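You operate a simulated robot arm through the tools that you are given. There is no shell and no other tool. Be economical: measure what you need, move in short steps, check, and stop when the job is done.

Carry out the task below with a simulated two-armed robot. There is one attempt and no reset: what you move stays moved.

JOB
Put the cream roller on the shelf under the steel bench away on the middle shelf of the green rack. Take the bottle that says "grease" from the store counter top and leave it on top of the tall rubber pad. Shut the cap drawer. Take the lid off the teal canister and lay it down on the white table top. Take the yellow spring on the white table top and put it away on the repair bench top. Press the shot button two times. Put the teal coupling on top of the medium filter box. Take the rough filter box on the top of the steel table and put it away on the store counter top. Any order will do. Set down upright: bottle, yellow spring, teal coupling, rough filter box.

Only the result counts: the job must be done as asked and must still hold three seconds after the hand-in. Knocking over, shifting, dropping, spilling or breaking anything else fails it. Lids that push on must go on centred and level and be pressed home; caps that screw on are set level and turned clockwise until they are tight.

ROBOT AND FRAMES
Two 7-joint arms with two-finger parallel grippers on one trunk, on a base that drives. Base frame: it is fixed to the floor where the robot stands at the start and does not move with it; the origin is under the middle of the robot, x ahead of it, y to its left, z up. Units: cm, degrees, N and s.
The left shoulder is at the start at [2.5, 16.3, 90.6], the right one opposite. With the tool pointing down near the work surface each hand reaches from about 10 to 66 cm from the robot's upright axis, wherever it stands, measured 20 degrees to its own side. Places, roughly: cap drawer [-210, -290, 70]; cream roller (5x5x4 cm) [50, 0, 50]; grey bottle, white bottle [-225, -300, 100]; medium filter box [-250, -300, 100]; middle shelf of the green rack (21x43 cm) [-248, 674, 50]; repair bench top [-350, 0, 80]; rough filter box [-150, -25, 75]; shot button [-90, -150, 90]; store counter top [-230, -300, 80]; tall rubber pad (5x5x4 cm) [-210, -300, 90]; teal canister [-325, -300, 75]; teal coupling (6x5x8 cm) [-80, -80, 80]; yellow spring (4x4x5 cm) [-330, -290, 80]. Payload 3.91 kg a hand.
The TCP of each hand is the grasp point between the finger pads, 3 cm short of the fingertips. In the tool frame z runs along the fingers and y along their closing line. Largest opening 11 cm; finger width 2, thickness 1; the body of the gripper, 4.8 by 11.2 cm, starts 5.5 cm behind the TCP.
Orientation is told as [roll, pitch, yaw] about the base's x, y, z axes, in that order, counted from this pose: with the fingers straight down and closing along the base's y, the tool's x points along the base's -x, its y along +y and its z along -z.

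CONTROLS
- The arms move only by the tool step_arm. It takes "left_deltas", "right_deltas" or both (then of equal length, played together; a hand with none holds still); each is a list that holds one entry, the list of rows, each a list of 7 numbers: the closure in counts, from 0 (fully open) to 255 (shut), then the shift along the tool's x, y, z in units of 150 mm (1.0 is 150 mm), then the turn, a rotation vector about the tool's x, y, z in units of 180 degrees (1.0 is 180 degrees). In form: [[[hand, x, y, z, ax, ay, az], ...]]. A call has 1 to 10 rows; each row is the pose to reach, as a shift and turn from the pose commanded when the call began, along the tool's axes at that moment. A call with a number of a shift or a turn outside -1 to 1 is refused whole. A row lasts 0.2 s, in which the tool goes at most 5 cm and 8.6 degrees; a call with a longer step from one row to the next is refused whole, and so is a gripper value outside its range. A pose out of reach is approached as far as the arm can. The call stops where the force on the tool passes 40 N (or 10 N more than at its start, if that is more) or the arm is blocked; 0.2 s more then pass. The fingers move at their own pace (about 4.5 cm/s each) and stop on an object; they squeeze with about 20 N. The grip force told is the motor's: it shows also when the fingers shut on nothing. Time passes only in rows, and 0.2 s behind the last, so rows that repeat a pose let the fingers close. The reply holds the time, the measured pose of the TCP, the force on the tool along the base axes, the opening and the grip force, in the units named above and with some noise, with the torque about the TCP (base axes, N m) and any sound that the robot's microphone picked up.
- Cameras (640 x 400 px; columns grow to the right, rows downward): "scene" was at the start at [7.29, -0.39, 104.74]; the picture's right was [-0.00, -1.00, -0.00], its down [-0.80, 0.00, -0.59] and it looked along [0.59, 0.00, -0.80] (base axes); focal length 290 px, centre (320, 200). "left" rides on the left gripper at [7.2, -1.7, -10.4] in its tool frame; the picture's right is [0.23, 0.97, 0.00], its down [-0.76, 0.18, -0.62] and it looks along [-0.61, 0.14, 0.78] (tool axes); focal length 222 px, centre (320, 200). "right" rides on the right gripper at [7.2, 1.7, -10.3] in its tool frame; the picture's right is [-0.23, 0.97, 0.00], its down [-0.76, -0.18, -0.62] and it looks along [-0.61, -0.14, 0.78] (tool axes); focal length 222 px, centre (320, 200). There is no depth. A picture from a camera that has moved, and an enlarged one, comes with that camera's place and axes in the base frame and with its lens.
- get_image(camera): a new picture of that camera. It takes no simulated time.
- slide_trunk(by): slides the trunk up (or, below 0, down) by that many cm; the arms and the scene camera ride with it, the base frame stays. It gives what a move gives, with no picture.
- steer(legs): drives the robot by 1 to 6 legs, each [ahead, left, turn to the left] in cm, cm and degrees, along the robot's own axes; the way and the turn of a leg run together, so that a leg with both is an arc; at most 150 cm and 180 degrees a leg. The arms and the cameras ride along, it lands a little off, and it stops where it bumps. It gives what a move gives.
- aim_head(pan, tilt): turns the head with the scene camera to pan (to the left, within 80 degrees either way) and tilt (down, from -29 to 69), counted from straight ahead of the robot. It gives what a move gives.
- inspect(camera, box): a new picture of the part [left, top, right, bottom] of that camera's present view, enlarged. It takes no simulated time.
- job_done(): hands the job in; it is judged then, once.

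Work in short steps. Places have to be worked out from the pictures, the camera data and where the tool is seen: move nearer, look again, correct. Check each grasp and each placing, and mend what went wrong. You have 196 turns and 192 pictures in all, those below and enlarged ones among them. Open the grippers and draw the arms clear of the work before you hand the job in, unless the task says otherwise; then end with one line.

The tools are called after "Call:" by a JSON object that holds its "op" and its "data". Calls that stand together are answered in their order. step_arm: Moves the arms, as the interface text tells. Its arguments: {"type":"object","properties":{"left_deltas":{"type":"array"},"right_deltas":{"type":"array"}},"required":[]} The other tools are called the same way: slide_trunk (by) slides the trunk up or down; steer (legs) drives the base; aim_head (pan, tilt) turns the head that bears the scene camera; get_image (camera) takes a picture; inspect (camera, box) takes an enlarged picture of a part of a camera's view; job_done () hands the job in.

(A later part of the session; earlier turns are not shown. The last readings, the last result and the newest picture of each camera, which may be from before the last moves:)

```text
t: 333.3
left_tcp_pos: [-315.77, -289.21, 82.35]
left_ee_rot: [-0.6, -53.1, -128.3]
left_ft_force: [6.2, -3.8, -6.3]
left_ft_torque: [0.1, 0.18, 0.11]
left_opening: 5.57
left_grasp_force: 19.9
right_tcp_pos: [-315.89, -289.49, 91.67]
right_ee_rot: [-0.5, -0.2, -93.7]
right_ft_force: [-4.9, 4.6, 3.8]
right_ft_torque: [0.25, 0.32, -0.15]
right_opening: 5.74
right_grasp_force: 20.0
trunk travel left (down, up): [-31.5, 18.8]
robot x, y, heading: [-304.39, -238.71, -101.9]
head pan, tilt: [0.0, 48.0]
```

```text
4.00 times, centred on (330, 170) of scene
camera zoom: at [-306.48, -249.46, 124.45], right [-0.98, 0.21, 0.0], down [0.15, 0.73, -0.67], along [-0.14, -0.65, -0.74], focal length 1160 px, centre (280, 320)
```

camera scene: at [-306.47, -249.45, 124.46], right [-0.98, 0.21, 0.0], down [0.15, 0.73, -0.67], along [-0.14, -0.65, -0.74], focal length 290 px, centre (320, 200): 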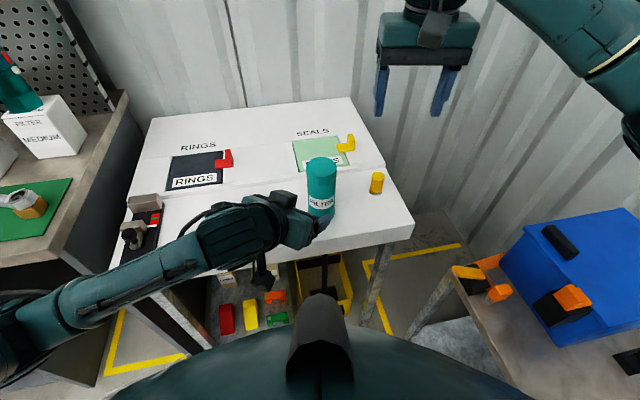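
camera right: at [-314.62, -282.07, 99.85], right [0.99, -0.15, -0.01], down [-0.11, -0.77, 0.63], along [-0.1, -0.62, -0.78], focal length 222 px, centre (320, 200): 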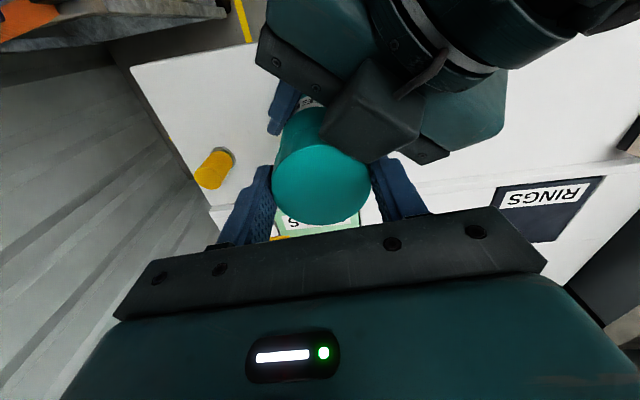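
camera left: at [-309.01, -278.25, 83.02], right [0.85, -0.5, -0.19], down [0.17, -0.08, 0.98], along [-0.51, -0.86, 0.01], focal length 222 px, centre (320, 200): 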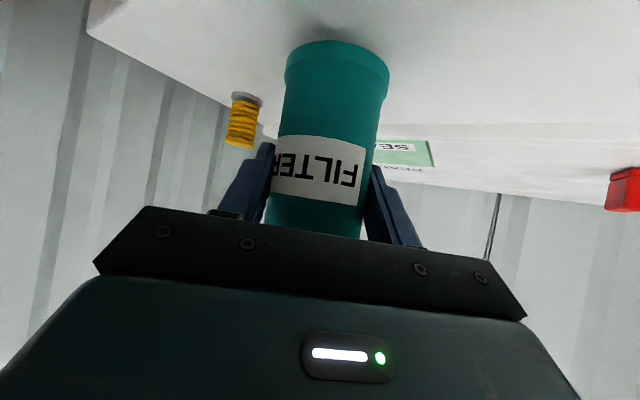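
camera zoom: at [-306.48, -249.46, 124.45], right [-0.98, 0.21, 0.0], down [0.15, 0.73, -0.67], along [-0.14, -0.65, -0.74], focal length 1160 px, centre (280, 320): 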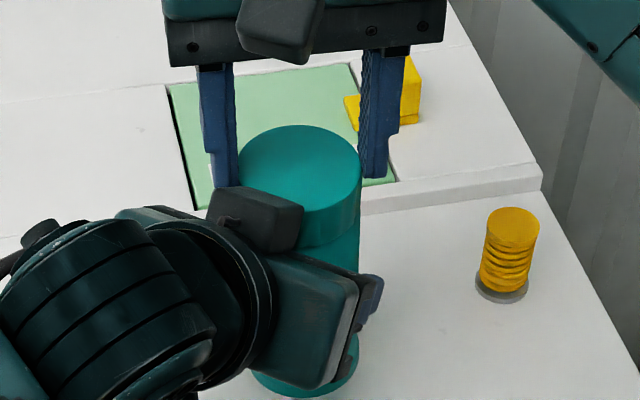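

The fingers had crept high on the lid. I re-seat 2.7 cm lower (covering the whole lid), then turn and pull at the same time.

Call:
{"op": "step_arm", "data": {"right_deltas": [[[95, 0, 0, 0, 0, 0, 0], [95, 0, 0, 0.09, 0, 0, 0], [95, 0, 0, 0.177, 0, 0, 0.0465], [95, 0, 0, 0.177, 0, 0, 0.093], [95, 0, 0, 0.177, 0, 0, 0.1395], [95, 0, 0, 0.177, 0, 0, 0.186], [95, 0, 0, 0.177, 0, 0, 0.2325], [95, 0, 0, 0.177, 0, 0, 0.279], [95, 0, 0, 0.177, 0, 0, 0.3255], [95, 0, 0, 0.177, 0, 0, 0.372]]]}}

Call:
{"op": "step_arm", "data": {"right_deltas": [[[255, 0, 0, 0, 0, 0, 0], [255, 0, 0, 0, 0, 0, 0], [255, 0, 0, 0, 0, 0, 0], [255, 0, 0, -0.02, 0, 0, -0.0465], [255, 0, 0, -0.04, 0, 0, -0.093], [255, 0, 0, -0.06, 0, 0, -0.1395], [255, 0, 0, -0.08, 0, 0, -0.186], [255, 0, 0, -0.1, 0, 0, -0.2325], [255, 0, 0, -0.12, 0, 0, -0.279], [255, 0, 0, -0.14, 0, 0, -0.3255]]]}}

Call:
{"op": "inspect", "data": {"camera": "scene", "box": [280, 120, 380, 220]}}

```text
t: 335.5
left_tcp_pos: [-315.65, -289.06, 82.44]
left_ee_rot: [-0.5, -53.1, -128.4]
left_ft_force: [-0.3, -0.8, -1.4]
left_ft_torque: [0.02, -0.01, 0.0]
left_opening: 5.55
left_grasp_force: 19.7
right_tcp_pos: [-315.91, -289.46, 89.15]
right_ee_rot: [0.0, -0.7, -160.8]
right_ft_force: [0.0, -0.8, -0.3]
right_ft_torque: [-0.01, 0.02, -0.03]
right_opening: 6.91
right_grasp_force: 0.0
trunk travel left (down, up): [-31.5, 18.8]
robot x, y, heading: [-303.98, -238.82, -101.7]
head pan, tilt: [0.0, 48.0]
```

```text
t: 337.7
left_tcp_pos: [-315.61, -289.01, 82.33]
left_ee_rot: [-0.5, -52.8, -128.4]
left_ft_force: [0.4, 5.7, -3.8]
left_ft_torque: [-0.43, 0.07, 0.1]
left_opening: 5.54
left_grasp_force: 19.6
right_tcp_pos: [-316.0, -289.54, 91.04]
right_ee_rot: [-0.4, -0.4, -101.9]
right_ft_force: [-1.1, -5.8, 2.6]
right_ft_torque: [-0.05, -0.07, -0.09]
right_opening: 5.8
right_grasp_force: 20.1
trunk travel left (down, up): [-31.5, 18.8]
robot x, y, heading: [-304.07, -238.4, -102.0]
head pan, tilt: [0.0, 48.0]
```

```text
4.00 times, centred on (330, 170) of scene
camera zoom: at [-306.48, -249.46, 124.45], right [-0.98, 0.21, 0.0], down [0.15, 0.73, -0.67], along [-0.14, -0.65, -0.74], focal length 1160 px, centre (280, 320)
```

zoom: 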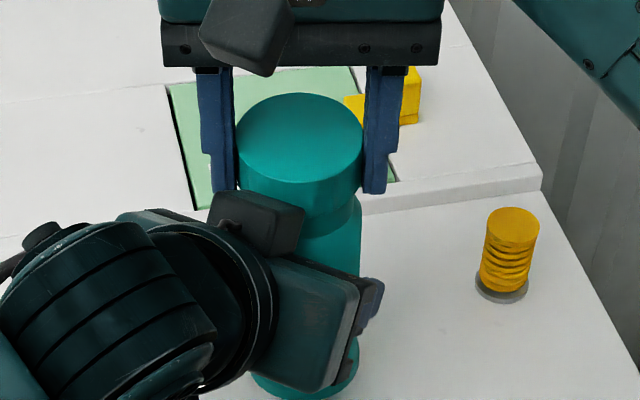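

The lid has come off its seat: the neck shows. I lift it further straight up.

Call:
{"op": "step_arm", "data": {"right_deltas": [[[255, 0, 0, -0.05, 0, 0, 0], [255, 0, 0, -0.1, 0, 0, 0], [255, 0, 0, -0.2, 0, 0, 0], [255, 0, 0, -0.35, 0, 0, 0], [255, 0, 0, -0.5, 0, 0, 0], [255, 0, 0, -0.65, 0, 0, 0]]]}}

Call:
{"op": "get_image", "data": {"camera": "scene"}}

```text
t: 339.1
left_tcp_pos: [-315.72, -289.0, 82.65]
left_ee_rot: [-0.6, -53.1, -128.4]
left_ft_force: [-0.6, 0.1, -0.7]
left_ft_torque: [0.03, -0.03, 0.02]
left_opening: 5.57
left_grasp_force: 20.0
right_tcp_pos: [-315.62, -289.14, 100.85]
right_ee_rot: [-0.5, -0.2, -102.2]
right_ft_force: [0.3, 0.0, -0.4]
right_ft_torque: [-0.01, 0.04, -0.01]
right_opening: 5.78
right_grasp_force: 20.1
trunk travel left (down, up): [-31.5, 18.8]
robot x, y, heading: [-304.32, -238.6, -101.9]
head pan, tilt: [0.0, 48.0]
```

```text
56 pictures are left
camera scene: at [-306.47, -249.45, 124.45], right [-0.98, 0.21, 0.0], down [0.15, 0.73, -0.67], along [-0.14, -0.65, -0.74], focal length 290 px, centre (320, 200)
```

scene: 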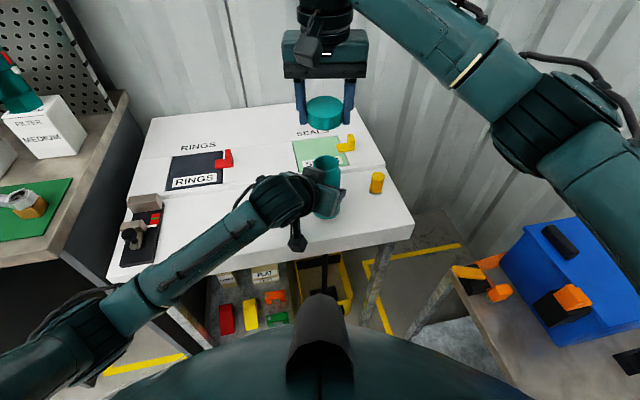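

The lid is off. Now I lower the canister with the left hand until it rests on the table.

Call:
{"op": "step_arm", "data": {"left_deltas": [[[255, 0.01, 0, 0.008, 0, 0, 0], [255, 0.02, 0, 0.016, 0, 0, 0], [255, 0.03, 0, 0.024, 0, 0, 0]]]}}

Call:
{"op": "get_image", "data": {"camera": "left"}}

```text
t: 339.9
left_tcp_pos: [-315.68, -288.97, 81.98]
left_ee_rot: [-0.6, -53.2, -128.5]
left_ft_force: [0.7, 0.1, -1.5]
left_ft_torque: [0.01, -0.03, 0.02]
left_opening: 5.56
left_grasp_force: 19.4
right_tcp_pos: [-315.66, -289.3, 100.8]
right_ee_rot: [-0.5, -0.4, -102.1]
right_ft_force: [0.0, 0.0, 0.8]
right_ft_torque: [-0.02, 0.0, 0.01]
right_opening: 5.8
right_grasp_force: 19.9
trunk travel left (down, up): [-31.5, 18.8]
robot x, y, heading: [-304.23, -238.61, -101.7]
head pan, tilt: [0.0, 48.0]
```

```text
55 pictures are left
camera left: at [-309.04, -278.18, 82.46], right [0.84, -0.5, -0.19], down [0.17, -0.08, 0.98], along [-0.51, -0.86, 0.01], focal length 222 px, centre (320, 200)
```

left: 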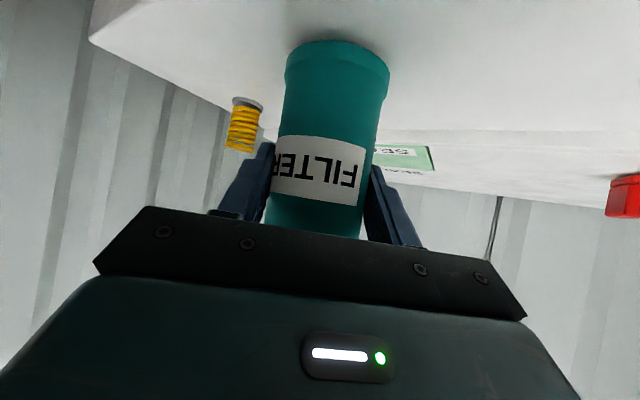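

Shadow shows a gap still of about 1 cm. I lower further in small steps.

Call:
{"op": "step_arm", "data": {"left_deltas": [[[255, 0.013, 0, 0.01, 0, 0, 0], [255, 0.026, 0, 0.02, 0, 0, 0], [255, 0.039, 0, 0.03, 0, 0, 0], [255, 0.047, 0, 0.037, 0, 0, 0]]]}}

```text
t: 340.9
left_tcp_pos: [-315.72, -289.08, 81.05]
left_ee_rot: [-0.5, -53.2, -128.4]
left_ft_force: [-0.9, 0.1, -1.4]
left_ft_torque: [0.0, -0.02, 0.0]
left_opening: 5.53
left_grasp_force: 20.1
right_tcp_pos: [-315.67, -289.25, 100.82]
right_ee_rot: [-0.5, -0.2, -102.1]
right_ft_force: [-0.3, -1.2, -0.3]
right_ft_torque: [-0.01, 0.0, 0.0]
right_opening: 5.82
right_grasp_force: 19.5
trunk travel left (down, up): [-31.5, 18.8]
robot x, y, heading: [-304.42, -238.88, -101.9]
head pan, tilt: [0.0, 48.0]
```

Call:
{"op": "step_arm", "data": {"left_deltas": [[[255, 0.013, 0, 0.01, 0, 0, 0], [255, 0.026, 0, 0.02, 0, 0, 0]]]}}

Call:
{"op": "get_image", "data": {"camera": "left"}}

```text
t: 341.5
left_tcp_pos: [-315.92, -289.14, 80.77]
left_ee_rot: [-0.6, -53.5, -128.5]
left_ft_force: [1.2, 3.3, 11.4]
left_ft_torque: [-0.11, -0.34, 0.16]
left_opening: 5.55
left_grasp_force: 19.9
right_tcp_pos: [-315.69, -289.21, 100.92]
right_ee_rot: [-0.5, -0.3, -102.1]
right_ft_force: [0.6, 0.7, 0.5]
right_ft_torque: [-0.05, 0.01, 0.03]
right_opening: 5.79
right_grasp_force: 19.7
trunk travel left (down, up): [-31.5, 18.8]
robot x, y, heading: [-304.45, -238.94, -102.0]
head pan, tilt: [0.0, 48.0]
```

```text
54 pictures are left
camera left: at [-309.21, -278.22, 81.3], right [0.84, -0.51, -0.19], down [0.17, -0.08, 0.98], along [-0.51, -0.86, 0.02], focal length 222 px, centre (320, 200)
```

left: 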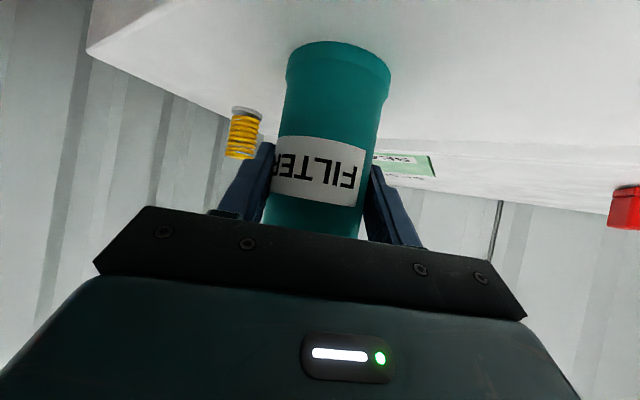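

Contact: the canister stands. I open the left hand and withdraw along its axis.

Call:
{"op": "step_arm", "data": {"left_deltas": [[[200, 0, 0, 0, 0, 0, 0], [60, 0, 0, 0, 0, 0, 0], [60, 0, 0, 0, 0, 0, 0], [60, 0, 0, -0.1, 0, 0, 0], [60, 0, 0, -0.3, 0, 0, 0], [60, 0, 0, -0.6, 0, 0, 0], [60, 0, 0, -0.9, 0, 0, 0]]]}}

Call:
{"op": "get_image", "data": {"camera": "scene"}}

```text
t: 343.1
left_tcp_pos: [-309.17, -280.63, 88.52]
left_ee_rot: [-0.5, -53.1, -128.4]
left_ft_force: [-0.3, -0.3, -0.6]
left_ft_torque: [-0.02, 0.01, 0.01]
left_opening: 8.41
left_grasp_force: 0.0
right_tcp_pos: [-315.7, -289.33, 100.79]
right_ee_rot: [-0.5, -0.3, -102.0]
right_ft_force: [-0.2, 0.2, -0.2]
right_ft_torque: [0.01, -0.04, -0.03]
right_opening: 5.8
right_grasp_force: 20.0
trunk travel left (down, up): [-31.5, 18.8]
robot x, y, heading: [-304.12, -238.77, -102.0]
head pan, tilt: [0.0, 48.0]
```

```text
53 pictures are left
camera scene: at [-306.47, -249.43, 124.46], right [-0.98, 0.21, 0.0], down [0.15, 0.73, -0.67], along [-0.14, -0.65, -0.74], focal length 290 px, centre (320, 200)
```

scene: 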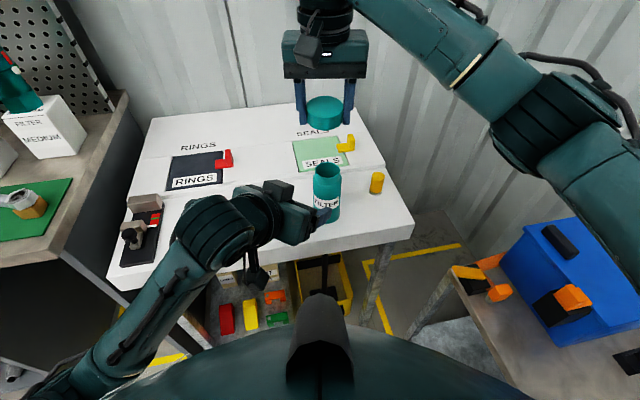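

Canister is upright and open. I move the left hand out of the way, then carry the lid to the free area left of the canister, about (-301, -287).

Call:
{"op": "step_arm", "data": {"left_deltas": [[[60, -0.05, 0.14, -0.15, 0, 0, 0], [60, -0.09, 0.3, -0.3, 0, 0, 0], [60, -0.13, 0.5, -0.45, 0, 0, 0], [60, -0.18, 0.71, -0.63, 0, 0, 0], [60, -0.25, 0.95, -0.75, 0, 0, 0]]]}}

Call:
{"op": "step_arm", "data": {"right_deltas": [[[255, 0.09, 0.23, 0, 0, 0, 0], [255, 0.18, 0.46, 0, 0, 0, 0], [255, 0.27, 0.7, 0.1, 0, 0, 0], [255, 0.354, 0.927, 0.3, 0, 0, 0], [255, 0.354, 0.927, 0.6, 0, 0, 0], [255, 0.354, 0.927, 0.9, 0, 0, 0], [255, 0.354, 0.927, 1.0, 0, 0, 0], [255, 0.354, 0.927, 1.0, 0, 0, 0]]]}}

Call:
{"op": "get_image", "data": {"camera": "scene"}}

```text
t: 344.3
left_tcp_pos: [-293.75, -284.37, 98.48]
left_ee_rot: [-0.5, -53.1, -128.4]
left_ft_force: [0.0, 0.6, -0.4]
left_ft_torque: [-0.02, 0.0, 0.02]
left_opening: 8.41
left_grasp_force: 0.0
right_tcp_pos: [-315.63, -289.28, 100.83]
right_ee_rot: [-0.5, -0.3, -102.1]
right_ft_force: [-0.2, -0.4, -0.1]
right_ft_torque: [-0.02, 0.01, -0.01]
right_opening: 5.81
right_grasp_force: 20.1
trunk travel left (down, up): [-31.5, 18.8]
robot x, y, heading: [-304.35, -238.72, -102.1]
head pan, tilt: [0.0, 48.0]
```

```text
t: 345.6
left_tcp_pos: [-293.56, -284.2, 97.26]
left_ee_rot: [0.2, -50.6, -129.3]
left_ft_force: [6.2, 4.6, -7.6]
left_ft_torque: [-0.44, -0.14, -0.47]
left_opening: 8.27
left_grasp_force: 0.0
right_tcp_pos: [-301.29, -287.22, 89.82]
right_ee_rot: [0.4, -0.3, -102.1]
right_ft_force: [-6.6, -4.6, 7.6]
right_ft_torque: [0.99, -0.98, 0.34]
right_opening: 5.8
right_grasp_force: 20.2
trunk travel left (down, up): [-31.5, 18.8]
robot x, y, heading: [-304.16, -238.32, -101.9]
head pan, tilt: [0.0, 48.0]
stopped in row 6 (left hand): the force on the tool passed its limit at 69 N (the readings are from after the stop); the commanded pose is now the measured one
```

```text
52 pictures are left
camera scene: at [-306.48, -249.44, 124.46], right [-0.98, 0.21, 0.0], down [0.15, 0.73, -0.67], along [-0.14, -0.65, -0.74], focal length 290 px, centre (320, 200)
```

scene: 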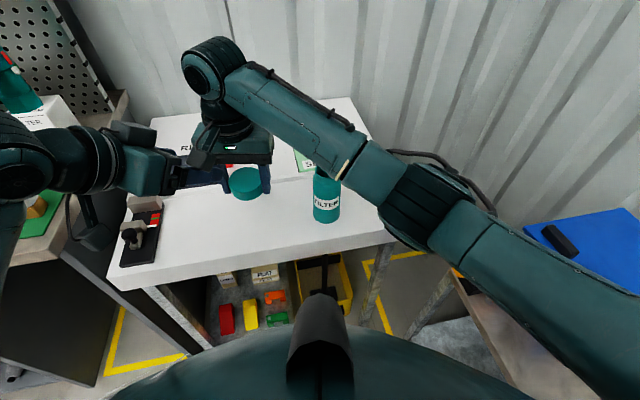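

The right gripper touched the left fingertips. I draw the left hand back and away.

Call:
{"op": "step_arm", "data": {"left_deltas": [[[60, 0.02, 0.08, -0.2, 0, 0, 0], [60, 0.06, 0.2, -0.4, 0, 0, 0], [60, 0.1, 0.35, -0.6, 0, 0, 0], [60, 0.15, 0.5, -0.76, 0, 0, 0], [60, 0.15, 0.7, -0.76, 0, 0, 0]]]}}

Call:
{"op": "get_image", "data": {"camera": "scene"}}

```text
t: 346.8
left_tcp_pos: [-278.69, -282.9, 102.72]
left_ee_rot: [0.2, -50.8, -129.3]
left_ft_force: [0.2, 0.7, -0.4]
left_ft_torque: [0.0, -0.04, -0.02]
left_opening: 8.42
left_grasp_force: 0.1
right_tcp_pos: [-301.14, -287.06, 89.74]
right_ee_rot: [0.2, -0.3, -102.0]
right_ft_force: [0.0, 0.6, -0.4]
right_ft_torque: [0.0, -0.02, 0.0]
right_opening: 5.79
right_grasp_force: 20.4
trunk travel left (down, up): [-31.5, 18.8]
robot x, y, heading: [-304.53, -238.63, -102.1]
head pan, tilt: [0.0, 48.0]
```

```text
51 pictures are left
camera scene: at [-306.47, -249.46, 124.45], right [-0.98, 0.21, 0.0], down [0.15, 0.73, -0.67], along [-0.14, -0.65, -0.74], focal length 290 px, centre (320, 200)
```

scene: 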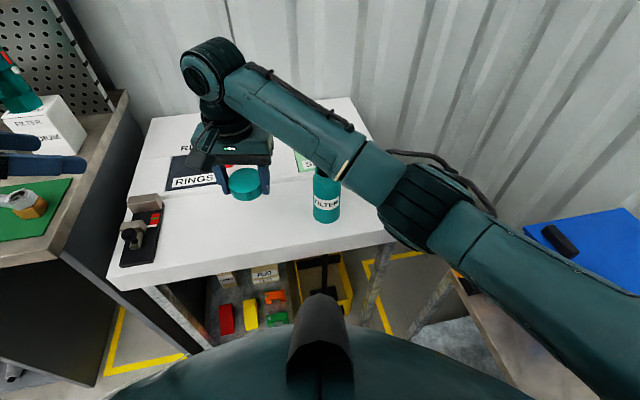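

I lower the lid in stages, watching the forearm. First 5 cm.

Call:
{"op": "step_arm", "data": {"right_deltas": [[[255, 0, 0, 0.1, 0, 0, 0], [255, 0, 0, 0.2, 0, 0, 0], [255, 0, 0, 0.33, 0, 0, 0], [255, 0, 0, 0.4, 0, 0, 0], [255, 0, 0, 0.45, 0, 0, 0]]]}}

Call:
{"op": "get_image", "data": {"camera": "scene"}}

```text
t: 348.0
left_tcp_pos: [-278.7, -282.83, 102.92]
left_ee_rot: [0.1, -50.8, -129.2]
left_ft_force: [0.0, -0.8, 0.1]
left_ft_torque: [0.0, 0.05, 0.0]
left_opening: 8.44
left_grasp_force: 0.1
right_tcp_pos: [-301.22, -287.05, 82.98]
right_ee_rot: [0.4, -0.3, -102.1]
right_ft_force: [-0.1, -0.2, -0.4]
right_ft_torque: [0.02, 0.01, 0.03]
right_opening: 5.8
right_grasp_force: 20.4
trunk travel left (down, up): [-31.5, 18.8]
robot x, y, heading: [-304.14, -238.78, -101.9]
head pan, tilt: [0.0, 48.0]
```

```text
50 pictures are left
camera scene: at [-306.48, -249.45, 124.46], right [-0.98, 0.21, 0.0], down [0.15, 0.73, -0.67], along [-0.14, -0.65, -0.74], focal length 290 px, centre (320, 200)
```

scene: 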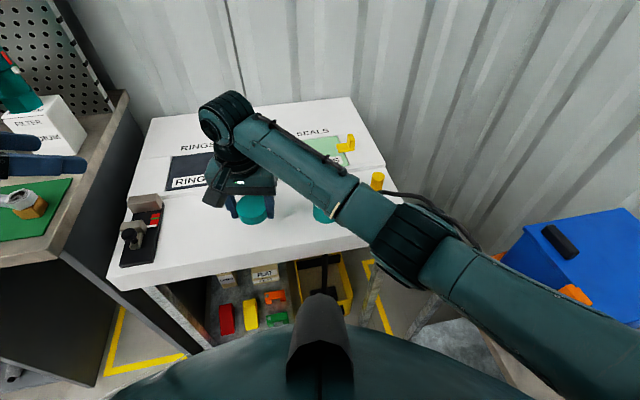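

Clear so far. I go down the last centimetres in small steps.

Call:
{"op": "step_arm", "data": {"right_deltas": [[[255, 0, 0, 0.03, 0, 0, 0], [255, 0, 0, 0.06, 0, 0, 0], [255, 0, 0, 0.09, 0, 0, 0], [255, 0, 0, 0.12, 0, 0, 0], [255, 0, 0, 0.14, 0, 0, 0]]]}}

Call:
{"op": "get_image", "data": {"camera": "right"}}

```text
t: 349.2
left_tcp_pos: [-278.66, -283.01, 102.92]
left_ee_rot: [0.1, -50.9, -129.2]
left_ft_force: [0.2, -0.7, -0.5]
left_ft_torque: [-0.01, 0.0, 0.0]
left_opening: 8.4
left_grasp_force: 0.2
right_tcp_pos: [-301.24, -287.2, 81.03]
right_ee_rot: [0.2, -0.3, -102.0]
right_ft_force: [0.3, 0.2, -0.1]
right_ft_torque: [0.01, 0.0, -0.03]
right_opening: 5.81
right_grasp_force: 20.2
trunk travel left (down, up): [-31.5, 18.8]
robot x, y, heading: [-304.27, -238.61, -101.7]
head pan, tilt: [0.0, 48.0]
```

```text
49 pictures are left
camera right: at [-298.09, -280.29, 91.15], right [0.91, -0.42, 0.01], down [-0.33, -0.7, 0.63], along [-0.26, -0.57, -0.78], focal length 222 px, centre (320, 200)
```

right: 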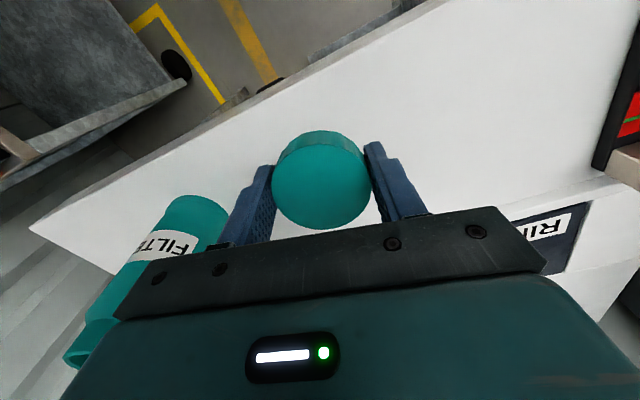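

No contact yet; a bit lower.

Call:
{"op": "step_arm", "data": {"right_deltas": [[[255, 0, 0, 0.02, 0, 0, 0], [255, 0, 0, 0.04, 0, 0, 0], [255, 0, 0, 0.06, 0, 0, 0], [255, 0, 0, 0.08, 0, 0, 0]]]}}

```text
t: 350.2
left_tcp_pos: [-278.73, -283.01, 102.88]
left_ee_rot: [0.2, -50.7, -129.2]
left_ft_force: [1.0, -0.6, 0.6]
left_ft_torque: [-0.01, 0.01, -0.01]
left_opening: 8.41
left_grasp_force: 0.1
right_tcp_pos: [-301.17, -287.2, 79.6]
right_ee_rot: [0.4, -0.4, -102.0]
right_ft_force: [0.3, 0.4, 0.2]
right_ft_torque: [0.02, 0.05, 0.02]
right_opening: 5.8
right_grasp_force: 20.1
trunk travel left (down, up): [-31.5, 18.8]
robot x, y, heading: [-304.2, -238.46, -102.0]
head pan, tilt: [0.0, 48.0]
```

Call:
{"op": "step_arm", "data": {"right_deltas": [[[255, 0, 0, 0.02, 0, 0, 0], [255, 0, 0, 0.04, 0, 0, 0], [255, 0, 0, 0.06, 0, 0, 0], [255, 0, 0, 0.08, 0, 0, 0]]]}}

Call:
{"op": "get_image", "data": {"camera": "right"}}

```text
t: 351.2
left_tcp_pos: [-278.63, -282.88, 102.81]
left_ee_rot: [0.1, -50.8, -129.3]
left_ft_force: [0.7, -1.3, 0.0]
left_ft_torque: [0.0, -0.02, 0.02]
left_opening: 8.41
left_grasp_force: 0.2
right_tcp_pos: [-301.32, -287.27, 78.51]
right_ee_rot: [0.1, -0.3, -102.2]
right_ft_force: [-0.5, 1.0, 0.3]
right_ft_torque: [0.0, 0.0, 0.0]
right_opening: 5.81
right_grasp_force: 20.1
trunk travel left (down, up): [-31.5, 18.8]
robot x, y, heading: [-304.23, -238.54, -102.1]
head pan, tilt: [0.0, 48.0]
```

```text
48 pictures are left
camera right: at [-298.13, -280.49, 88.57], right [0.9, -0.43, 0.0], down [-0.34, -0.7, 0.63], along [-0.27, -0.57, -0.78], focal length 222 px, centre (320, 200)
```

right: 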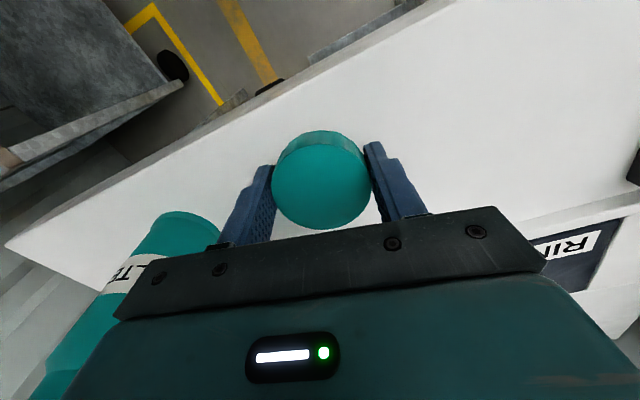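

Table must be near z 74. I continue down.

Call:
{"op": "step_arm", "data": {"right_deltas": [[[255, 0, 0, 0.02, 0, 0, 0], [255, 0, 0, 0.04, 0, 0, 0], [255, 0, 0, 0.055, 0, 0, 0]]]}}

Call:
{"op": "get_image", "data": {"camera": "scene"}}

```text
t: 352.0
left_tcp_pos: [-278.71, -282.97, 102.82]
left_ee_rot: [0.1, -50.7, -129.2]
left_ft_force: [0.4, -0.8, 0.6]
left_ft_torque: [-0.01, -0.02, -0.02]
left_opening: 8.4
left_grasp_force: 0.1
right_tcp_pos: [-301.97, -287.51, 77.45]
right_ee_rot: [-0.2, -0.4, -102.7]
right_ft_force: [0.1, -0.6, -0.6]
right_ft_torque: [0.01, 0.01, -0.03]
right_opening: 5.78
right_grasp_force: 20.1
trunk travel left (down, up): [-31.5, 18.8]
robot x, y, heading: [-304.15, -238.64, -101.7]
head pan, tilt: [0.0, 48.0]
```

```text
47 pictures are left
camera scene: at [-306.48, -249.45, 124.45], right [-0.98, 0.21, 0.0], down [0.15, 0.73, -0.67], along [-0.14, -0.65, -0.74], focal length 290 px, centre (320, 200)
```

scene: 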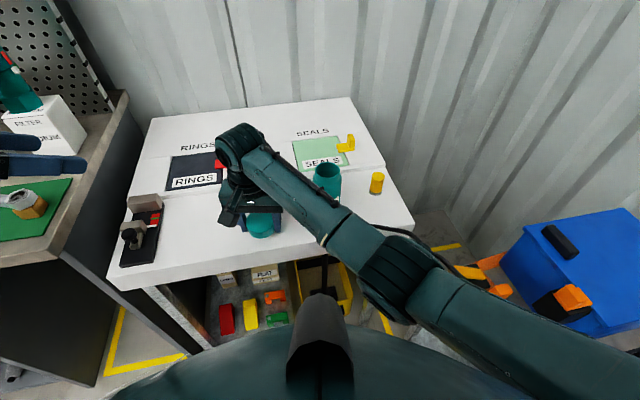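

The arm seems close to its limits. I check how far the lid is from the table.

Call:
{"op": "inspect", "data": {"camera": "scene", "box": [190, 160, 350, 270]}}

Call:
{"op": "inspect", "data": {"camera": "right", "box": [180, 60, 460, 260]}}

```text
3.64 times, centred on (270, 215) of scene
camera zoom: at [-306.48, -249.45, 124.45], right [-0.98, 0.21, 0.0], down [0.15, 0.73, -0.67], along [-0.14, -0.65, -0.74], focal length 1054 px, centre (502, 146)
```

zoom: 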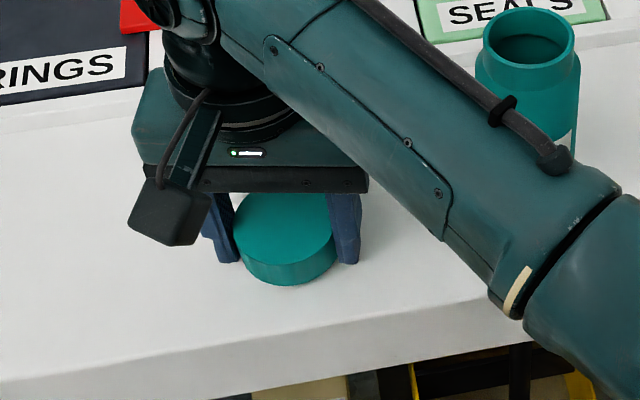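

```text
2.00 times, centred on (320, 160) of right
camera zoom: at [-298.65, -280.74, 87.64], right [0.9, -0.44, 0.0], down [-0.34, -0.7, 0.63], along [-0.28, -0.57, -0.78], focal length 444 px, centre (320, 280)
```

zoom: 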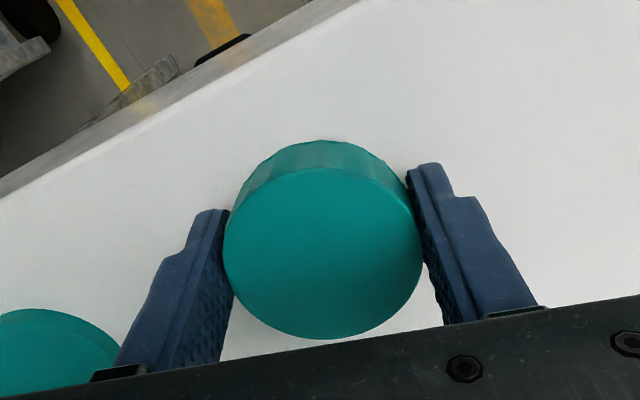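

The forearm is low near the table's edge. I raise the trunk 12 cm (shoulder higher) and lower the hand again from there.

Call:
{"op": "slide_trunk", "data": {"by": 12}}

Call:
{"op": "step_arm", "data": {"right_deltas": [[[255, 0.03, 0.04, 0.15, 0, 0, 0], [255, 0.03, 0.04, 0.35, 0, 0, 0], [255, 0.03, 0.04, 0.55, 0, 0, 0], [255, 0.03, 0.04, 0.75, 0, 0, 0], [255, 0.03, 0.04, 0.8, 0, 0, 0]]]}}

Call:
{"op": "get_image", "data": {"camera": "scene"}}

```text
t: 353.5
left_tcp_pos: [-278.62, -282.85, 114.95]
left_ee_rot: [0.2, -50.8, -129.2]
left_ft_force: [0.2, -0.5, -0.7]
left_ft_torque: [0.02, -0.02, -0.01]
left_opening: 8.4
left_grasp_force: 0.0
right_tcp_pos: [-301.93, -287.38, 89.21]
right_ee_rot: [-0.3, -0.2, -102.6]
right_ft_force: [-0.3, 1.5, -0.4]
right_ft_torque: [-0.01, 0.01, -0.02]
right_opening: 5.79
right_grasp_force: 19.9
trunk travel left (down, up): [-43.5, 6.8]
robot x, y, heading: [-304.52, -239.13, -101.9]
head pan, tilt: [0.0, 48.0]
```

```text
t: 354.7
left_tcp_pos: [-278.61, -282.92, 114.76]
left_ee_rot: [0.1, -50.7, -129.3]
left_ft_force: [0.1, 0.5, 0.0]
left_ft_torque: [-0.03, 0.01, 0.01]
left_opening: 8.42
left_grasp_force: 0.1
right_tcp_pos: [-300.68, -286.72, 77.52]
right_ee_rot: [0.5, -0.3, -101.9]
right_ft_force: [-0.9, 0.0, 0.5]
right_ft_torque: [0.01, -0.04, 0.01]
right_opening: 5.8
right_grasp_force: 20.0
right hand out of reach, approached as far as the arm can: row 5
trunk travel left (down, up): [-43.5, 6.8]
robot x, y, heading: [-304.44, -238.73, -101.8]
head pan, tilt: [0.0, 48.0]
```

```text
44 pictures are left
camera scene: at [-306.52, -249.46, 136.45], right [-0.98, 0.21, 0.0], down [0.15, 0.73, -0.67], along [-0.14, -0.65, -0.74], focal length 290 px, centre (320, 200)
```

scene: 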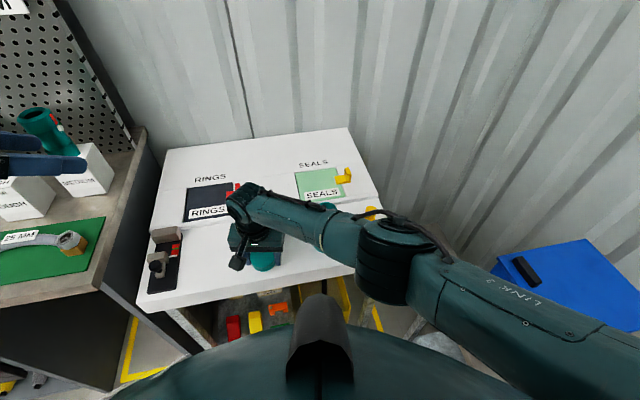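

The arm is at its reach limit, so I lower the lid by sliding the trunk down 1.2 cm.

Call:
{"op": "slide_trunk", "data": {"by": -1.2}}

Call:
{"op": "inspect", "data": {"camera": "right", "box": [180, 60, 460, 260]}}

```text
t: 355.4
left_tcp_pos: [-278.74, -282.82, 113.84]
left_ee_rot: [0.2, -50.9, -129.3]
left_ft_force: [0.5, 0.0, 1.0]
left_ft_torque: [0.02, 0.01, 0.0]
left_opening: 8.41
left_grasp_force: 0.0
right_tcp_pos: [-300.72, -286.68, 76.98]
right_ee_rot: [0.2, -0.5, -101.8]
right_ft_force: [-3.2, 7.3, 13.4]
right_ft_torque: [0.47, 0.52, -0.23]
right_opening: 5.8
right_grasp_force: 19.9
trunk travel left (down, up): [-42.4, 7.9]
robot x, y, heading: [-304.21, -238.56, -102.0]
head pan, tilt: [0.0, 48.0]
stopped: the force on the tool passed its limit at 43 N (the readings are from after the stop); the commanded pose is now the measured one
```

```text
2.00 times, centred on (320, 160) of right
camera zoom: at [-297.49, -279.94, 87.16], right [0.91, -0.42, 0.01], down [-0.33, -0.7, 0.63], along [-0.26, -0.57, -0.78], focal length 444 px, centre (320, 280)
```

zoom: 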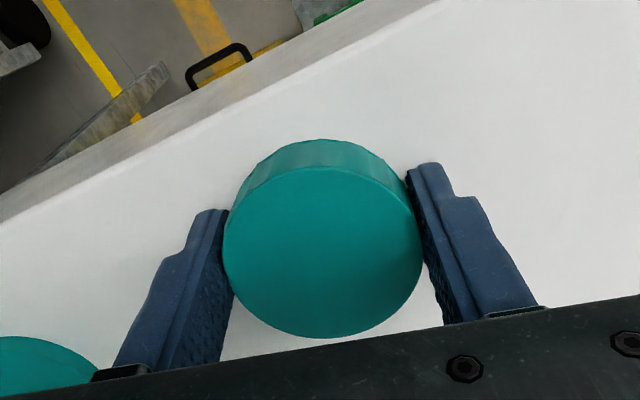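

Contact with the table. I release the lid and rise.

Call:
{"op": "step_arm", "data": {"right_deltas": [[[120, 0, 0, 0, 0, 0, 0], [80, 0, 0, 0, 0, 0, 0], [80, 0, 0, 0, 0, 0, 0], [80, 0, 0, -0.1, 0, 0, 0], [80, 0, 0, -0.35, 0, 0, 0], [80, 0, 0, -0.65, 0, 0, 0], [80, 0, 0, -0.95, 0, 0, 0]]]}}

Call:
{"op": "get_image", "data": {"camera": "scene"}}

Call:
{"op": "get_image", "data": {"camera": "right"}}

```text
t: 357.0
left_tcp_pos: [-278.78, -282.92, 113.6]
left_ee_rot: [0.0, -50.9, -129.3]
left_ft_force: [0.9, 0.1, 0.1]
left_ft_torque: [-0.03, 0.0, -0.03]
left_opening: 8.42
left_grasp_force: 0.1
right_tcp_pos: [-300.53, -286.67, 91.12]
right_ee_rot: [0.3, -0.5, -102.0]
right_ft_force: [0.9, -0.1, -0.8]
right_ft_torque: [-0.01, 0.02, -0.01]
right_opening: 7.55
right_grasp_force: 0.0
trunk travel left (down, up): [-42.4, 7.9]
robot x, y, heading: [-304.38, -238.6, -102.2]
head pan, tilt: [0.0, 48.0]
```

```text
42 pictures are left
camera scene: at [-306.49, -249.41, 135.32], right [-0.98, 0.21, 0.0], down [0.15, 0.73, -0.67], along [-0.14, -0.65, -0.74], focal length 290 px, centre (320, 200)
```

scene: 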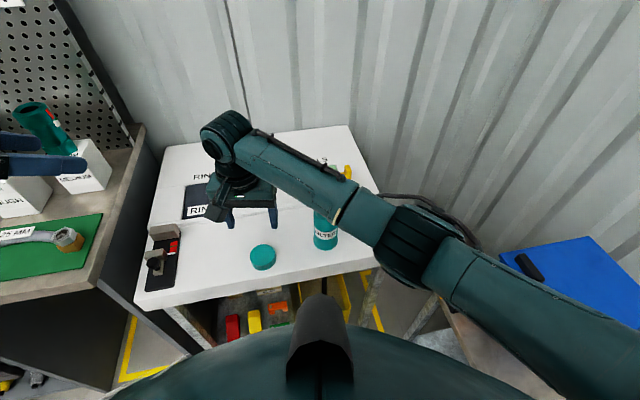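

```text
41 pictures are left
camera right: at [-297.46, -279.86, 101.18], right [0.91, -0.42, 0.0], down [-0.33, -0.7, 0.63], along [-0.26, -0.57, -0.78], focal length 222 px, centre (320, 200)
```

right: 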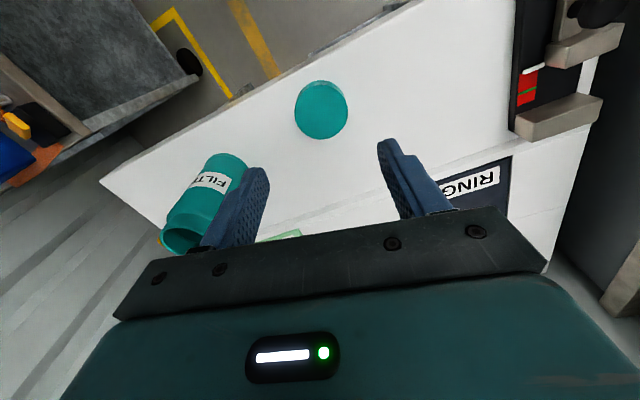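

The lid lies flat on the white table. Next the spring at about (-328.8, -293), top ≈80: I raise the right hand and move over there.

Call:
{"op": "step_arm", "data": {"right_deltas": [[[80, 0, -0.1, -0.25, 0, 0, 0], [80, -0.1, -0.35, -0.3, 0, 0, 0], [80, -0.25, -0.6, -0.3, 0, 0, 0], [80, -0.4, -0.88, -0.3, 0, 0, 0], [80, -0.4, -0.88, -0.3, 0, 0, 0]]]}}

Call:
{"op": "step_arm", "data": {"right_deltas": [[[80, -0.1, -0.25, 0, 0, 0, 0], [80, -0.2, -0.5, 0, 0, 0, 0], [80, -0.35, -0.75, 0, 0, 0, 0], [80, -0.42, -0.86, 0, 0, 0, 0], [80, -0.42, -0.86, 0, 0, 0, 0]]]}}

Call:
{"op": "get_image", "data": {"camera": "right"}}

Call:
{"op": "get_image", "data": {"camera": "scene"}}

```text
t: 358.2
left_tcp_pos: [-278.57, -282.87, 113.86]
left_ee_rot: [0.1, -50.8, -129.1]
left_ft_force: [0.2, 0.3, -0.2]
left_ft_torque: [0.0, 0.03, 0.03]
left_opening: 8.42
left_grasp_force: 0.1
right_tcp_pos: [-314.77, -289.95, 95.42]
right_ee_rot: [0.3, -0.6, -101.8]
right_ft_force: [-0.6, -0.4, -0.1]
right_ft_torque: [-0.01, -0.02, -0.02]
right_opening: 7.54
right_grasp_force: 0.1
trunk travel left (down, up): [-42.4, 7.9]
robot x, y, heading: [-304.02, -238.68, -102.0]
head pan, tilt: [0.0, 48.0]
```

```text
t: 359.4
left_tcp_pos: [-278.59, -282.9, 113.73]
left_ee_rot: [0.1, -50.7, -129.3]
left_ft_force: [0.1, 0.9, 0.5]
left_ft_torque: [-0.01, 0.03, 0.01]
left_opening: 8.42
left_grasp_force: 0.0
right_tcp_pos: [-328.69, -293.4, 95.8]
right_ee_rot: [0.2, -0.5, -101.9]
right_ft_force: [-0.5, -0.3, -0.1]
right_ft_torque: [0.01, -0.04, -0.02]
right_opening: 7.56
right_grasp_force: 0.1
trunk travel left (down, up): [-42.4, 7.9]
robot x, y, heading: [-304.39, -238.49, -101.8]
head pan, tilt: [0.0, 48.0]
```

```text
40 pictures are left
camera right: at [-325.54, -286.54, 105.95], right [0.91, -0.42, 0.01], down [-0.33, -0.7, 0.63], along [-0.26, -0.57, -0.78], focal length 222 px, centre (320, 200)
```

right: 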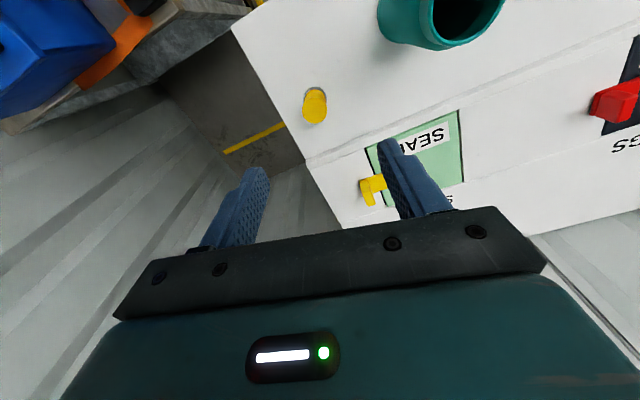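

```text
39 pictures are left
camera scene: at [-306.5, -249.42, 135.32], right [-0.98, 0.21, 0.0], down [0.15, 0.73, -0.67], along [-0.14, -0.65, -0.74], focal length 290 px, centre (320, 200)
```

scene: 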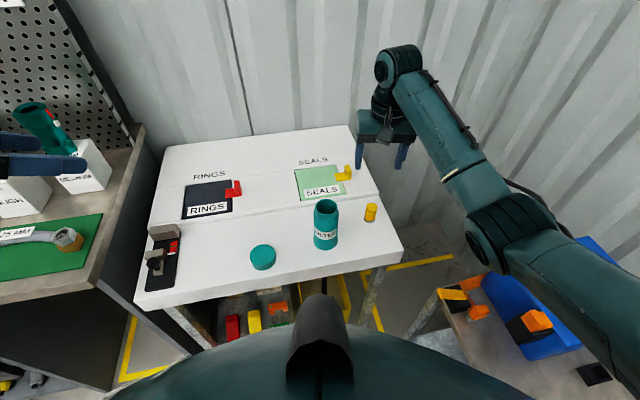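

Spring confirmed at (-329.2, -293.2), top 79.8. I descend over it in two steps and close.

Call:
{"op": "step_arm", "data": {"right_deltas": [[[85, 0.005, -0.035, 0.25, 0, 0, 0], [85, 0.005, -0.035, 0.5, 0, 0, 0], [85, 0.005, -0.035, 0.75, 0, 0, 0], [85, 0.005, -0.035, 0.9, 0, 0, 0], [85, 0.005, -0.035, 0.9, 0, 0, 0]]]}}

Call:
{"op": "get_image", "data": {"camera": "right"}}

```text
t: 360.6
left_tcp_pos: [-278.73, -282.81, 113.69]
left_ee_rot: [0.1, -50.8, -129.3]
left_ft_force: [-0.4, -0.1, 0.6]
left_ft_torque: [0.01, 0.0, 0.01]
left_opening: 8.42
left_grasp_force: 0.1
right_tcp_pos: [-329.1, -293.43, 82.19]
right_ee_rot: [0.1, -0.4, -101.9]
right_ft_force: [0.1, -0.6, 0.2]
right_ft_torque: [-0.03, -0.02, -0.02]
right_opening: 7.31
right_grasp_force: 0.0
trunk travel left (down, up): [-42.4, 7.9]
robot x, y, heading: [-304.37, -238.56, -102.2]
head pan, tilt: [0.0, 48.0]
```

```text
38 pictures are left
camera right: at [-325.87, -286.54, 92.32], right [0.91, -0.42, 0.01], down [-0.33, -0.7, 0.63], along [-0.26, -0.57, -0.78], focal length 222 px, centre (320, 200)
```

right: 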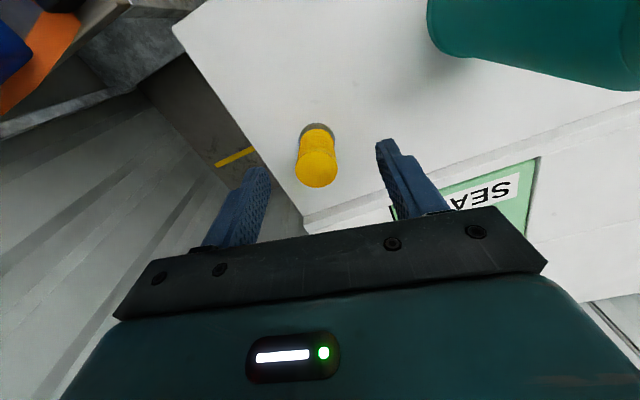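

Centred. I go down 3.9 cm, close and lift.

Call:
{"op": "step_arm", "data": {"right_deltas": [[[85, 0, 0, 0.13, 0, 0, 0], [85, 0, 0, 0.25, 0, 0, 0], [85, 0, 0, 0.25, 0, 0, 0], [255, 0, 0, 0.25, 0, 0, 0], [255, 0, 0, 0.25, 0, 0, 0], [255, 0, 0, 0.25, 0, 0, 0], [255, 0, 0, 0.25, 0, 0, 0], [255, 0, 0, 0.1, 0, 0, 0], [255, 0, 0, -0.2, 0, 0, 0], [255, 0, 0, -0.5, 0, 0, 0]]]}}

Call:
{"op": "get_image", "data": {"camera": "right"}}

```text
t: 362.8
left_tcp_pos: [-278.67, -282.93, 113.79]
left_ee_rot: [0.1, -50.8, -129.2]
left_ft_force: [-0.2, -0.2, 0.7]
left_ft_torque: [-0.01, -0.03, -0.02]
left_opening: 8.42
left_grasp_force: 0.1
right_tcp_pos: [-329.47, -293.22, 89.57]
right_ee_rot: [0.3, -0.4, -101.9]
right_ft_force: [0.4, 1.2, -0.5]
right_ft_torque: [0.03, 0.0, -0.01]
right_opening: 2.96
right_grasp_force: 20.1
trunk travel left (down, up): [-42.4, 7.9]
robot x, y, heading: [-304.31, -238.74, -102.1]
head pan, tilt: [0.0, 48.0]
```

```text
37 pictures are left
camera right: at [-326.33, -286.25, 99.65], right [0.91, -0.42, 0.01], down [-0.33, -0.7, 0.63], along [-0.26, -0.57, -0.78], focal length 222 px, centre (320, 200)
```

right: 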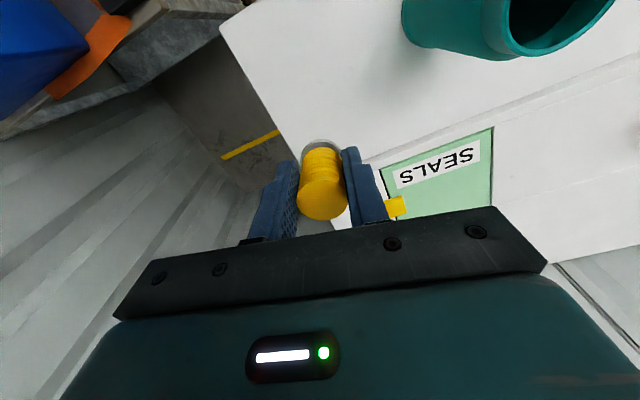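

Spring held. I retract the right hand and bring the left hand upright before driving.

Call:
{"op": "step_arm", "data": {"left_deltas": [[[60, 0, 0, -0.05, 0, 0.041, 0], [60, 0, 0, -0.1, 0, 0.081, 0], [60, 0, 0, -0.15, 0, 0.122, 0], [60, 0, 0, -0.2, 0, 0.162, 0], [60, 0, 0, -0.25, 0, 0.203, 0], [60, 0, 0, -0.3, 0, 0.243, 0], [60, 0, 0, -0.3, 0, 0.283, 0]]], "right_deltas": [[[255, 0, 0, -0.2, 0, 0, 0], [255, 0, 0, -0.45, 0, 0, 0], [255, 0.2, 0.05, -0.6, 0, 0, 0], [255, 0.45, 0.1, -0.6, 0, 0, 0], [255, 0.7, 0.2, -0.6, 0, 0, 0], [255, 0.95, 0.3, -0.6, 0, 0, 0], [255, 1.0, 0.4, -0.6, 0, 0, 0]]]}}

Call:
{"op": "steer", "data": {"legs": [[-30, 0, 0], [0, 0, -80]]}}

Call:
{"op": "aim_head", "data": {"pan": -30, "tilt": 20}}

Call:
{"op": "get_image", "data": {"camera": "scene"}}

```text
t: 364.4
left_tcp_pos: [-276.54, -280.32, 116.49]
left_ee_rot: [0.0, 0.3, -129.3]
left_ft_force: [0.0, 0.0, 0.3]
left_ft_torque: [0.01, -0.02, 0.01]
left_opening: 8.42
left_grasp_force: 0.0
right_tcp_pos: [-320.36, -279.6, 98.45]
right_ee_rot: [0.1, -0.4, -102.0]
right_ft_force: [-0.4, 0.3, 0.8]
right_ft_torque: [0.01, 0.03, -0.02]
right_opening: 2.93
right_grasp_force: 20.1
trunk travel left (down, up): [-42.4, 7.9]
robot x, y, heading: [-304.01, -238.63, -101.9]
head pan, tilt: [0.0, 48.0]
```

```text
t: 369.9
left_tcp_pos: [-334.5, -242.86, 116.45]
left_ee_rot: [0.1, 0.2, 149.8]
left_ft_force: [-0.3, -0.5, 0.2]
left_ft_torque: [-0.01, 0.04, -0.01]
left_opening: 8.44
left_grasp_force: 0.1
right_tcp_pos: [-340.58, -199.55, 98.56]
right_ee_rot: [0.2, -0.4, 177.1]
right_ft_force: [-0.7, -0.7, -0.3]
right_ft_torque: [-0.05, -0.02, 0.0]
right_opening: 2.96
right_grasp_force: 19.8
trunk travel left (down, up): [-42.4, 7.9]
robot x, y, heading: [-297.87, -208.98, 177.3]
head pan, tilt: [0.0, 48.0]
```

```text
t: 370.9
left_tcp_pos: [-334.59, -242.87, 116.5]
left_ee_rot: [0.2, 0.1, 149.8]
left_ft_force: [0.5, 0.0, -1.3]
left_ft_torque: [-0.03, 0.0, -0.02]
left_opening: 8.4
left_grasp_force: 0.1
right_tcp_pos: [-340.65, -199.49, 98.72]
right_ee_rot: [0.2, -0.4, 177.1]
right_ft_force: [0.0, 0.9, 0.0]
right_ft_torque: [-0.01, 0.06, -0.01]
right_opening: 2.96
right_grasp_force: 20.4
trunk travel left (down, up): [-42.4, 7.9]
robot x, y, heading: [-298.03, -208.8, 177.4]
head pan, tilt: [-30.0, 20.0]
```

```text
36 pictures are left
camera scene: at [-308.56, -203.89, 139.6], right [0.54, 0.84, 0.0], down [0.29, -0.19, -0.94], along [-0.79, 0.51, -0.34], focal length 290 px, centre (320, 200)
```

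scene: 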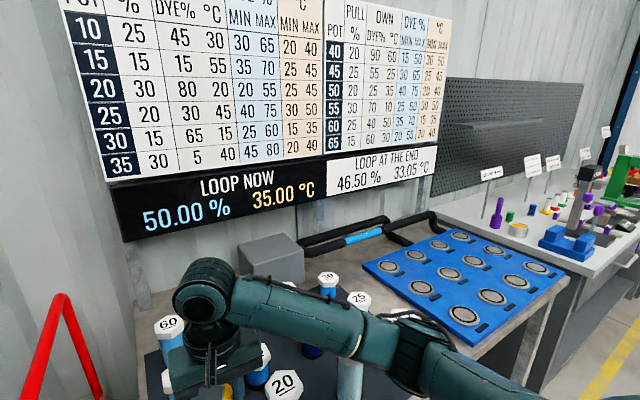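

The right hand is over another station with pots. I raise the trunk and back away at once, then check.

Call:
{"op": "slide_trunk", "data": {"by": 7}}

Call:
{"op": "steer", "data": {"legs": [[-30, 0, 0]]}}

Call:
{"op": "get_image", "data": {"camera": "scene"}}

```text
t: 372.0
left_tcp_pos: [-334.59, -242.79, 123.48]
left_ee_rot: [-0.1, 0.2, 149.9]
left_ft_force: [-0.3, -0.6, 0.3]
left_ft_torque: [0.02, -0.01, 0.01]
left_opening: 8.42
left_grasp_force: 0.0
right_tcp_pos: [-340.68, -199.5, 105.5]
right_ee_rot: [0.2, -0.5, 177.1]
right_ft_force: [0.6, -0.6, -0.7]
right_ft_torque: [-0.01, 0.01, -0.03]
right_opening: 2.96
right_grasp_force: 19.7
trunk travel left (down, up): [-49.4, 0.9]
robot x, y, heading: [-297.83, -208.95, 176.9]
head pan, tilt: [-30.0, 20.0]
```

```text
t: 374.0
left_tcp_pos: [-305.53, -244.3, 123.51]
left_ee_rot: [0.2, 0.1, 149.6]
left_ft_force: [0.0, -0.2, 0.1]
left_ft_torque: [-0.01, 0.01, 0.01]
left_opening: 8.44
left_grasp_force: 0.1
right_tcp_pos: [-311.66, -200.91, 105.52]
right_ee_rot: [0.2, -0.5, 177.0]
right_ft_force: [0.5, 0.4, 1.0]
right_ft_torque: [-0.02, -0.02, 0.0]
right_opening: 2.95
right_grasp_force: 19.7
trunk travel left (down, up): [-49.4, 0.9]
robot x, y, heading: [-268.56, -210.27, 177.0]
head pan, tilt: [-30.0, 20.0]
```

```text
35 pictures are left
camera scene: at [-279.49, -205.36, 146.61], right [0.55, 0.84, 0.0], down [0.29, -0.19, -0.94], along [-0.79, 0.51, -0.34], focal length 290 px, centre (320, 200)
```

scene: 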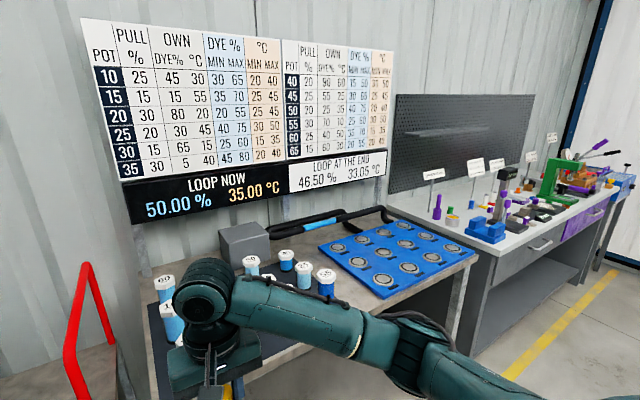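

I check that all pots still stand.

Call:
{"op": "inspect", "data": {"camera": "scene", "box": [130, 230, 390, 400]}}

```text
2.35 times, centred on (260, 315) of scene
camera zoom: at [-279.49, -205.36, 146.61], right [0.55, 0.84, 0.0], down [0.29, -0.19, -0.94], along [-0.79, 0.51, -0.34], focal length 682 px, centre (461, -71)
```

zoom: 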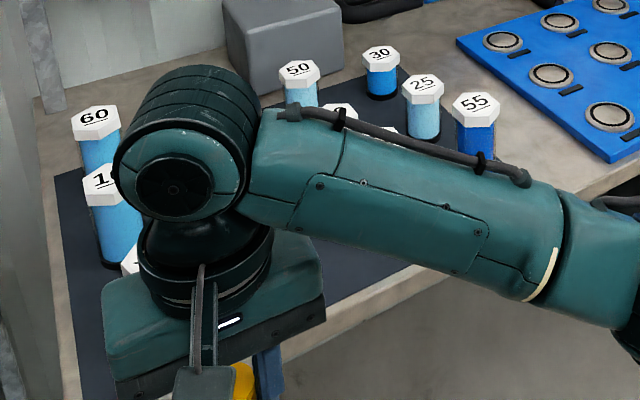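

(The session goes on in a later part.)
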